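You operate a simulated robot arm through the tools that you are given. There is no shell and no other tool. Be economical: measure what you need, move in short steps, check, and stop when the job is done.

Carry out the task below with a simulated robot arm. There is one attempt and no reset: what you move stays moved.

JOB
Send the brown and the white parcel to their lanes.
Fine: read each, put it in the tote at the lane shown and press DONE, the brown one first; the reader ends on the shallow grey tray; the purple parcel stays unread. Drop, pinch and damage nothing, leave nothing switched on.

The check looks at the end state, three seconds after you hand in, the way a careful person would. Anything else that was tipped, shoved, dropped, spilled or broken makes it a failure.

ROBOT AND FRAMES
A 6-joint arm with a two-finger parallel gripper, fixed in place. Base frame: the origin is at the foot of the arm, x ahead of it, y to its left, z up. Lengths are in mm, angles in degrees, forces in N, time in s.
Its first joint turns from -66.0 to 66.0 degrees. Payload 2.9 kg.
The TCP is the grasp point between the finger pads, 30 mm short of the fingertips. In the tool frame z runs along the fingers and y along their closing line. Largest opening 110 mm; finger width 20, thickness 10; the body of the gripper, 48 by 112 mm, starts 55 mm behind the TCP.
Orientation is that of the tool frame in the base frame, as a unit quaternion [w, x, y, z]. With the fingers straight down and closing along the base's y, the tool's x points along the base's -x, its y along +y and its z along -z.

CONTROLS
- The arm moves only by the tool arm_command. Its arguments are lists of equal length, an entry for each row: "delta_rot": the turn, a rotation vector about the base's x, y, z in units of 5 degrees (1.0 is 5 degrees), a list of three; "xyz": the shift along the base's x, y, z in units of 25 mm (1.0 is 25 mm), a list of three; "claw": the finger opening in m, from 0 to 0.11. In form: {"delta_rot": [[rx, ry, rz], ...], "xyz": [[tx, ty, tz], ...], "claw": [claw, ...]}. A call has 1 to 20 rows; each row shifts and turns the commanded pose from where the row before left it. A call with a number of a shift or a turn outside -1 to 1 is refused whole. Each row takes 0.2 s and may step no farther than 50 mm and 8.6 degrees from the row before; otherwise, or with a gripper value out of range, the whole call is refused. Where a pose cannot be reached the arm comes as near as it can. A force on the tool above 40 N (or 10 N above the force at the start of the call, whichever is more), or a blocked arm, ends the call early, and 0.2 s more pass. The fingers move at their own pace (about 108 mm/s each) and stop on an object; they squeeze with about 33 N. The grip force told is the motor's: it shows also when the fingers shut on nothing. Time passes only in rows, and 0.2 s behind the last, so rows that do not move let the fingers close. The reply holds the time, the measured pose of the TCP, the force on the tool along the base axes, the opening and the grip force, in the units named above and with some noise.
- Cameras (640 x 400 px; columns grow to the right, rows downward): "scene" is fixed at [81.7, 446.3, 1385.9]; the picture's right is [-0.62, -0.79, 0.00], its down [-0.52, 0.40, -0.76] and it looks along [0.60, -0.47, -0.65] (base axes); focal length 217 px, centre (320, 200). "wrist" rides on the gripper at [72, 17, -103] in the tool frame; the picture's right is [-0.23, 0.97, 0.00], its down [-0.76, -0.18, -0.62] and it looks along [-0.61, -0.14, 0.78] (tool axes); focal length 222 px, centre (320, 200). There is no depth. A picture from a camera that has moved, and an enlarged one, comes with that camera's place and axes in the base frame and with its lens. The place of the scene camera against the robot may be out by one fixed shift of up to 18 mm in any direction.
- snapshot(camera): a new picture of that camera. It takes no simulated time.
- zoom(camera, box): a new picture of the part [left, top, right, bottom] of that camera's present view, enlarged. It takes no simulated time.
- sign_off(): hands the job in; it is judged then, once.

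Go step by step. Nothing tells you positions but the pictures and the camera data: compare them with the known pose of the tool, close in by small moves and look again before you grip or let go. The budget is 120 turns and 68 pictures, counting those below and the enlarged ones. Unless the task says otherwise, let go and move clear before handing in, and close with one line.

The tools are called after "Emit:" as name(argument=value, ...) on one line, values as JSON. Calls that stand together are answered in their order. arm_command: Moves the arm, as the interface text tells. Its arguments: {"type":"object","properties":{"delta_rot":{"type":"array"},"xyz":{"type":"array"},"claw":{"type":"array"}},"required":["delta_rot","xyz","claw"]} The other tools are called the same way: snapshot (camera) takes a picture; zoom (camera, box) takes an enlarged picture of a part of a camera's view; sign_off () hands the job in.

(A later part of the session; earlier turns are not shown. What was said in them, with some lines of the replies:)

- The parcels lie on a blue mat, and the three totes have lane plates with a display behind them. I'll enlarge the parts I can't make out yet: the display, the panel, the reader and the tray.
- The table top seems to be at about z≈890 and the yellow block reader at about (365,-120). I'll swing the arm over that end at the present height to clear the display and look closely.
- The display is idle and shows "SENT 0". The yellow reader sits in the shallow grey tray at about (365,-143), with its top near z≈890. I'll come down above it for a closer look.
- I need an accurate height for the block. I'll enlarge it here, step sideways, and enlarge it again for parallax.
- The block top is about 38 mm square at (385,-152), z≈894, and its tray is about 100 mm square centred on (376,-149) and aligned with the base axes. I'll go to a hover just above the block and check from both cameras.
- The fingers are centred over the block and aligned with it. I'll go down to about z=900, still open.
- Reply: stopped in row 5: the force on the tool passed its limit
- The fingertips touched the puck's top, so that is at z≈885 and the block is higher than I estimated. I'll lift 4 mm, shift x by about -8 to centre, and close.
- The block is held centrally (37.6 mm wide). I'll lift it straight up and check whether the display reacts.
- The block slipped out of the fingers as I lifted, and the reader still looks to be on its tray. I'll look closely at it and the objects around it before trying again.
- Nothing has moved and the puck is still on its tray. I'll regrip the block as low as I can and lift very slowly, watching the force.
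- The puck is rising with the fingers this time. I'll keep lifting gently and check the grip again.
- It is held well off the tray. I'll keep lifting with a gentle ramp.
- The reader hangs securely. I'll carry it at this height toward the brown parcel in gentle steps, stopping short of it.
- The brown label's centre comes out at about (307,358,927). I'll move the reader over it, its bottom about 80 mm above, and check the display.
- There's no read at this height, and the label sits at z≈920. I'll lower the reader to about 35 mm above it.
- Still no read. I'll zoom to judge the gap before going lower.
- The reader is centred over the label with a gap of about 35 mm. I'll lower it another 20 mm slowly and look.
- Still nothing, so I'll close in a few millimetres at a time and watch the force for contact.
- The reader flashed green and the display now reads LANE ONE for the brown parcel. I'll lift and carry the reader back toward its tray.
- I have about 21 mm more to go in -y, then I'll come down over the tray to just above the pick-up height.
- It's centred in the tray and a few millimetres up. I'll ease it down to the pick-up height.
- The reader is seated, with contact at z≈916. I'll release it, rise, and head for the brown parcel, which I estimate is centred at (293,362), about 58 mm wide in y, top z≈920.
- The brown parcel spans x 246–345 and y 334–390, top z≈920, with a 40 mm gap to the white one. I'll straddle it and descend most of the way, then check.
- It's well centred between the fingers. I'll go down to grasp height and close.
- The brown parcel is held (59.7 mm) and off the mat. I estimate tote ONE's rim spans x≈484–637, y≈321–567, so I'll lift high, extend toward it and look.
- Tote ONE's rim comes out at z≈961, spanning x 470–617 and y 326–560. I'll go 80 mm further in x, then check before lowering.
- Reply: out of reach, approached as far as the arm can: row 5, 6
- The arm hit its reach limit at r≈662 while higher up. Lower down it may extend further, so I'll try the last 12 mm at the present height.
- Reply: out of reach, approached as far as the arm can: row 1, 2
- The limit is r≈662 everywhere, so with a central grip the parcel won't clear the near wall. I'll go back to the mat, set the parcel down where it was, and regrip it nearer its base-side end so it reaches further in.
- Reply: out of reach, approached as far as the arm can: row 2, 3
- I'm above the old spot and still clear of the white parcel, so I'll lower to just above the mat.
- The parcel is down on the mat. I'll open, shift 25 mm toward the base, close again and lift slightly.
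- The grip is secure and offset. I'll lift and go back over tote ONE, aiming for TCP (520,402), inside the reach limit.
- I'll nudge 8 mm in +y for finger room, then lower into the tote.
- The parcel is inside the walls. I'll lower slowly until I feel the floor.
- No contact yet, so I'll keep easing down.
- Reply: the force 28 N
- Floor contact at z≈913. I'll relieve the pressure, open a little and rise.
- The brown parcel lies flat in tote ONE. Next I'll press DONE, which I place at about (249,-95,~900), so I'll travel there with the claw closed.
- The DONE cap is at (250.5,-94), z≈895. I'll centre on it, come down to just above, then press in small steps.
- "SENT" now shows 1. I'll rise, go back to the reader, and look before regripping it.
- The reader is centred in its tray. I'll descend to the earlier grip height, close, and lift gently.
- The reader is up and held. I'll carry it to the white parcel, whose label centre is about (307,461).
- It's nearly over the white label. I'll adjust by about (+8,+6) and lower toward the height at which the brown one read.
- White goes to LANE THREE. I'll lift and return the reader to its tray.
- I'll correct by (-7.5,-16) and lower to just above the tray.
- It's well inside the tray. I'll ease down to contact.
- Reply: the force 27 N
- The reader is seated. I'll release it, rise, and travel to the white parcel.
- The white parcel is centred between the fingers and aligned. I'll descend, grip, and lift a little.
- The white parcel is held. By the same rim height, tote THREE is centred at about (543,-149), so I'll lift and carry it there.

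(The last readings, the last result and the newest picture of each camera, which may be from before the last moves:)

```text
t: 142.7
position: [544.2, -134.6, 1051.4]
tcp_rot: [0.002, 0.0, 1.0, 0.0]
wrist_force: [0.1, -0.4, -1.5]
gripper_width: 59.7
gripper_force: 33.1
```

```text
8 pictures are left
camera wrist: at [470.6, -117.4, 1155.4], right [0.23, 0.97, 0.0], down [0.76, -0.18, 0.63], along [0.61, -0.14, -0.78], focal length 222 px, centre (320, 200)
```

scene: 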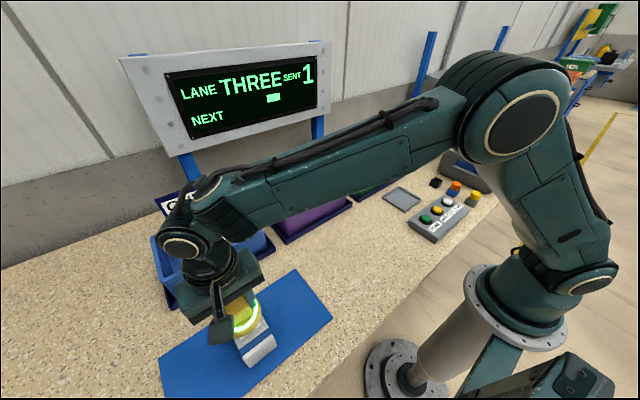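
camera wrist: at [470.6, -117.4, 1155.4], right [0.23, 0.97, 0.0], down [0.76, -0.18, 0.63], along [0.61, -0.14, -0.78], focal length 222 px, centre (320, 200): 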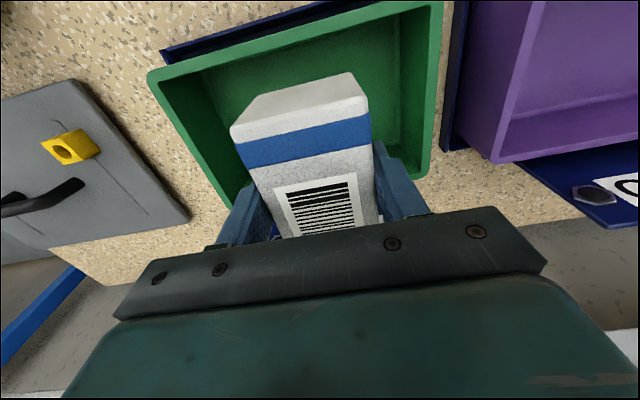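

Tote THREE's rim is x 473–615, y −251 to −37, so I'm nearly centred. I'll shift −8 in y and lower into it.

Emit:
arm_command(delta_rot=[[0, 0, 0], [0, 0, 0], [0, 0, 0], [0, 0, 0], [0, 0, 0], [0, 0, 0], [0, 0, 0], [0, 0, 0], [0, 0, 0], [0, 0, 0], [0, 0, 0], [0, 0, 0]], xyz=[[0, -0.2, -0.1], [0, -0.12, -0.3], [0, 0, -0.5], [0, 0, -0.6], [0, 0, -0.6], [0, 0, -0.6], [0, 0, -0.6], [0, 0, -0.6], [0, 0, -0.5], [0, 0, -0.4], [0, 0, -0.2], [0, 0, 0]], claw=[0.0, 0.0, 0.0, 0.0, 0.0, 0.0, 0.0, 0.0, 0.0, 0.0, 0.0, 0.0])

Emit:
arm_command(delta_rot=[[0, 0, 0], [0, 0, 0], [0, 0, 0], [0, 0, 0]], xyz=[[0, 0, -0.12], [0, 0, -0.08], [0, 0, -0.08], [0, 0, 0]], claw=[0.0, 0.0, 0.0, 0.0])

Emit:
arm_command(delta_rot=[[0, 0, 0], [0, 0, 0], [0, 0, 0]], xyz=[[0, 0, -0.05], [0, 0, -0.05], [0, 0, 0]], claw=[0.0, 0.0, 0.0])

```text
t: 145.2
position: [544.4, -142.4, 926.6]
tcp_rot: [0.002, -0.001, 1.0, 0.0]
wrist_force: [0.5, -0.4, -1.4]
gripper_width: 59.5
gripper_force: 33.1
```

```text
t: 146.2
position: [543.6, -141.5, 919.7]
tcp_rot: [0.002, -0.001, 1.0, 0.0]
wrist_force: [0.3, 0.1, -0.6]
gripper_width: 59.6
gripper_force: 33.0
```

```text
t: 147.1
position: [543.9, -141.9, 918.8]
tcp_rot: [0.002, -0.001, 1.0, -0.001]
wrist_force: [0.1, -0.2, -1.4]
gripper_width: 59.5
gripper_force: 32.8
```

Emit:
arm_command(delta_rot=[[0, 0, 0], [0, 0, 0], [0, 0, 0]], xyz=[[0, 0, -0.06], [0, 0, -0.06], [0, 0, 0]], claw=[0.0, 0.0, 0.0])

Emit:
arm_command(delta_rot=[[0, 0, 0], [0, 0, 0], [0, 0, 0]], xyz=[[0, 0, -0.03], [0, 0, -0.03], [0, 0, 0]], claw=[0.0, 0.0, 0.0])

```text
t: 147.8
position: [542.6, -142.3, 915.4]
tcp_rot: [0.002, -0.001, 1.0, 0.0]
wrist_force: [-0.2, -0.9, -1.8]
gripper_width: 59.7
gripper_force: 33.0
```

```text
t: 148.7
position: [544.7, -142.5, 913.0]
tcp_rot: [0.002, -0.001, 1.0, 0.0]
wrist_force: [-0.2, 0.2, -2.2]
gripper_width: 59.8
gripper_force: 33.5
```

No contact yet, so I'll go a little further.

Emit:
arm_command(delta_rot=[[0, 0, 0], [0, 0, 0], [0, 0, 0]], xyz=[[0, 0, -0.04], [0, 0, -0.04], [0, 0, 0]], claw=[0.0, 0.0, 0.0])

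```text
t: 149.4
position: [543.3, -142.8, 912.3]
tcp_rot: [0.002, 0.0, 1.0, 0.0]
wrist_force: [-0.4, -0.7, 7.5]
gripper_width: 59.8
gripper_force: 32.7
```

It's on the floor of the tote. I'll release, rise and check.

Emit:
arm_command(delta_rot=[[0, 0, 0], [0, 0, 0], [0, 0, 0], [0, 0, 0], [0, 0, 0], [0, 0, 0], [0, 0, 0], [0, 0, 0], [0, 0, 0], [0, 0, 0], [0, 0, 0]], xyz=[[0, 0, 0.02], [0, 0, 0], [0, 0, 0], [0, 0, 0], [0, 0, 0.2], [0, 0, 0.5], [0, 0, 0.8], [0, 0, 0.9], [0, 0, 0.9], [0, 0, 0.9], [0, 0, 0.8]], claw=[0.0, 0.063, 0.07, 0.078, 0.078, 0.078, 0.078, 0.078, 0.078, 0.078, 0.078])

Emit:
snapshot(camera="wrist")

Emit:
snapshot(camera="scene")

```text
t: 151.8
position: [542.0, -141.8, 1038.6]
tcp_rot: [0.002, -0.001, 1.0, 0.0]
wrist_force: [0.5, 0.9, 0.3]
gripper_width: 77.9
gripper_force: 0.1
```

```text
7 pictures are left
camera wrist: at [470.0, -125.0, 1140.6], right [0.23, 0.97, 0.0], down [0.76, -0.18, 0.63], along [0.61, -0.14, -0.78], focal length 222 px, centre (320, 200)
```

wrist: 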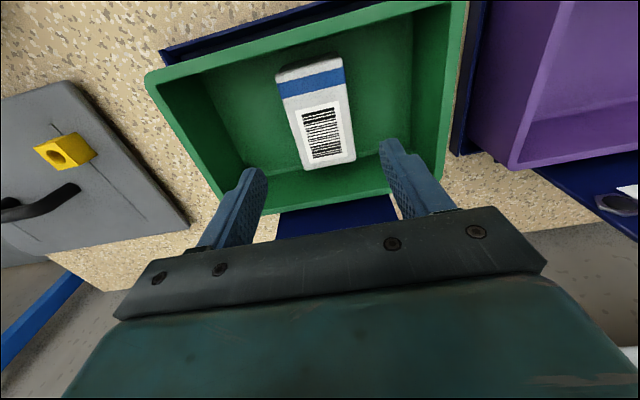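

```text
6 pictures are left
```

scene: 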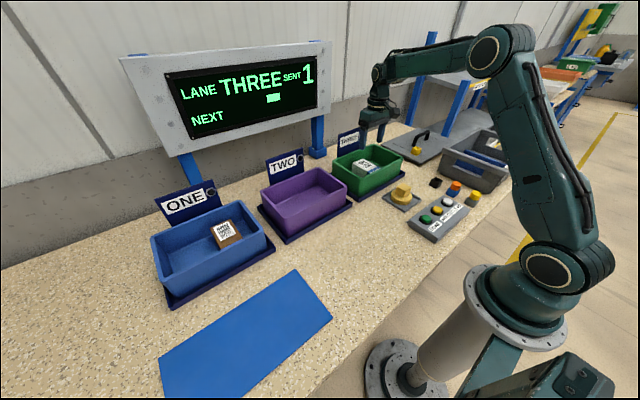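

Both parcels are in their totes and the display still shows THREE. I'll go to DONE at the known spot, with the claw closed.

Emit:
arm_command(delta_rot=[[0, 0, 0], [0, 0, 0], [0, 0, 0], [0, 0, 0], [0, 0, 0], [0, 0, 0], [0, 0, 0], [0, 0, 0], [0, 0, 0], [0, 0, 0], [0, 0, 0], [0, 0, 0], [0, 0, 0], [0, 0, 0]], xyz=[[-0.97, 0.16, 0], [-0.97, 0.16, 0], [-0.97, 0.16, 0], [-0.97, 0.16, 0], [-0.97, 0.16, 0], [-0.97, 0.16, 0], [-0.97, 0.16, 0], [-0.97, 0.16, 0], [-0.97, 0.16, 0], [-0.97, 0.16, 0], [-0.97, 0.16, 0], [-0.97, 0.16, 0], [0, 0, -0.9], [0, 0, -0.9]], claw=[0.06, 0.04, 0.02, 0.0, 0.0, 0.0, 0.0, 0.0, 0.0, 0.0, 0.0, 0.0, 0.0, 0.0])

Emit:
snapshot(camera="wrist")

```text
t: 154.8
position: [251.8, -94.4, 990.5]
tcp_rot: [0.002, 0.0, 1.0, 0.0]
wrist_force: [0.1, -0.5, -0.3]
gripper_width: 0.0
gripper_force: 33.0
```

```text
5 pictures are left
camera wrist: at [179.2, -77.3, 1094.8], right [0.23, 0.97, 0.0], down [0.76, -0.18, 0.63], along [0.61, -0.14, -0.78], focal length 222 px, centre (320, 200)
```

wrist: 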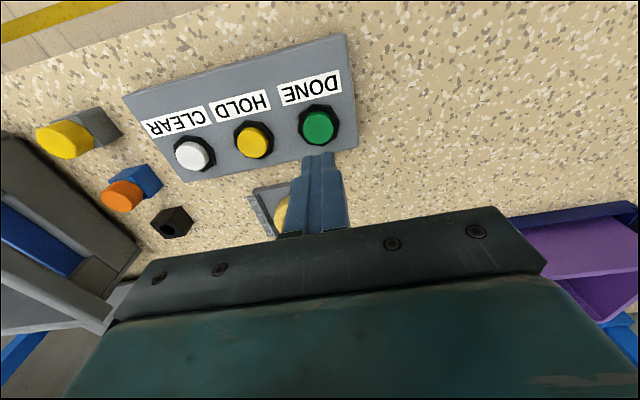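

I'm over DONE, and I'll press it exactly as before.

Emit:
arm_command(delta_rot=[[0, 0, 0], [0, 0, 0], [0, 0, 0], [0, 0, 0]], xyz=[[-0.04, 0, -0.4], [0, 0, -0.8], [0, 0, -0.6], [0, 0, -0.32]], claw=[0.0, 0.0, 0.0, 0.0])

Emit:
arm_command(delta_rot=[[0, 0, 0], [0, 0, 0], [0, 0, 0], [0, 0, 0], [0, 0, 0], [0, 0, 0]], xyz=[[0, 0, -0.08], [0, 0, -0.08], [0, 0, -0.08], [0, 0, -0.08], [0, 0, -0.08], [0, 0, -0.06]], claw=[0.0, 0.0, 0.0, 0.0, 0.0, 0.0])

Emit:
snapshot(camera="scene")

```text
t: 155.8
position: [252.8, -94.0, 938.6]
tcp_rot: [0.001, 0.0, 1.0, 0.001]
wrist_force: [-0.3, 0.2, 0.2]
gripper_width: 0.0
gripper_force: 33.1
```

```text
t: 157.2
position: [251.3, -94.1, 926.4]
tcp_rot: [0.002, -0.001, 1.0, 0.0]
wrist_force: [0.8, -0.9, 2.6]
gripper_width: 0.4
gripper_force: 33.1
```

```text
4 pictures are left
```

scene: 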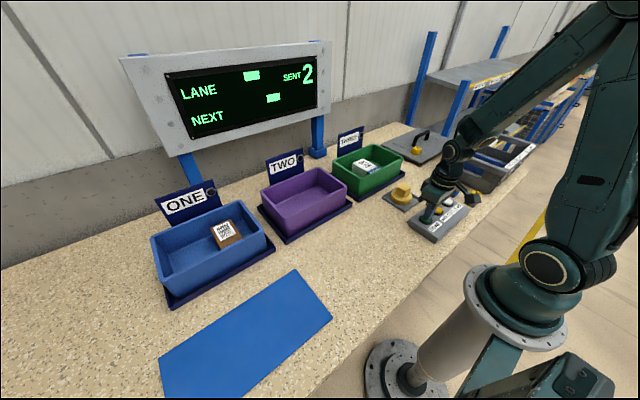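

"SENT" shows 2. I'll rise clear, open the claw, and take a final look at the reader and panel.

Emit:
arm_command(delta_rot=[[0, 0, 0], [0, 0, 0], [0, 0, 0], [0, 0, 0], [0, 0, 0], [0, 0, 0], [0, 0, 0], [0, 0, 0], [0, 0, 0], [0, 0, 0]], xyz=[[0, 0, 0.4], [0, 0, 0.9], [0, 0, 1], [0, 0, 1], [0, 0, 1], [0, 0, 1], [0, 0, 1], [0, 0.8, 1], [0, 1, 0], [0, 1, 0]], claw=[0.0, 0.0, 0.0, 0.0, 0.03, 0.05, 0.05, 0.05, 0.05, 0.05])

Emit:
zoom(camera="scene", box=[340, 130, 500, 250])

Emit:
snapshot(camera="scene")

```text
t: 159.4
position: [251.5, -24.9, 1110.5]
tcp_rot: [0.001, 0.0, 1.0, 0.0]
wrist_force: [0.4, -0.8, -0.2]
gripper_width: 50.0
gripper_force: 0.0
```

```text
3.33 times, centred on (420, 190) of scene
camera zoom: at [81.7, 446.3, 1385.9], right [-0.62, -0.79, 0.0], down [-0.52, 0.4, -0.76], along [0.6, -0.47, -0.65], focal length 724 px, centre (-13, 233)
```

zoom: 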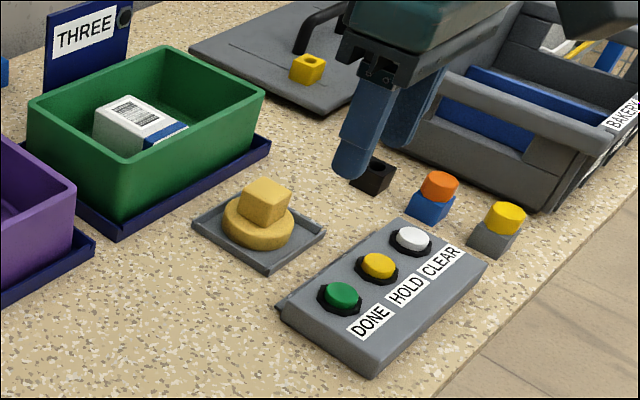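

```text
2 pictures are left
```

scene: 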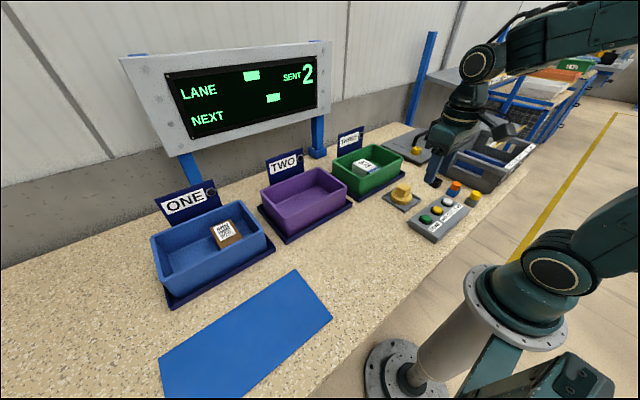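

The reader is dark and in its tray, both parcels are in the totes the display showed, "SENT" shows 2, and the gripper is clear of everything. I'm handing in.

Emit:
sign_off()

```text
The job is handed in.
```

The brown parcel is in tote ONE and the white one in tote THREE, each read and followed by DONE (brown first, "SENT" shows 2); the reader is back on its tray after slipping from the grip once at the first lift, with no visible harm, and I never saw or read the purple parcel.
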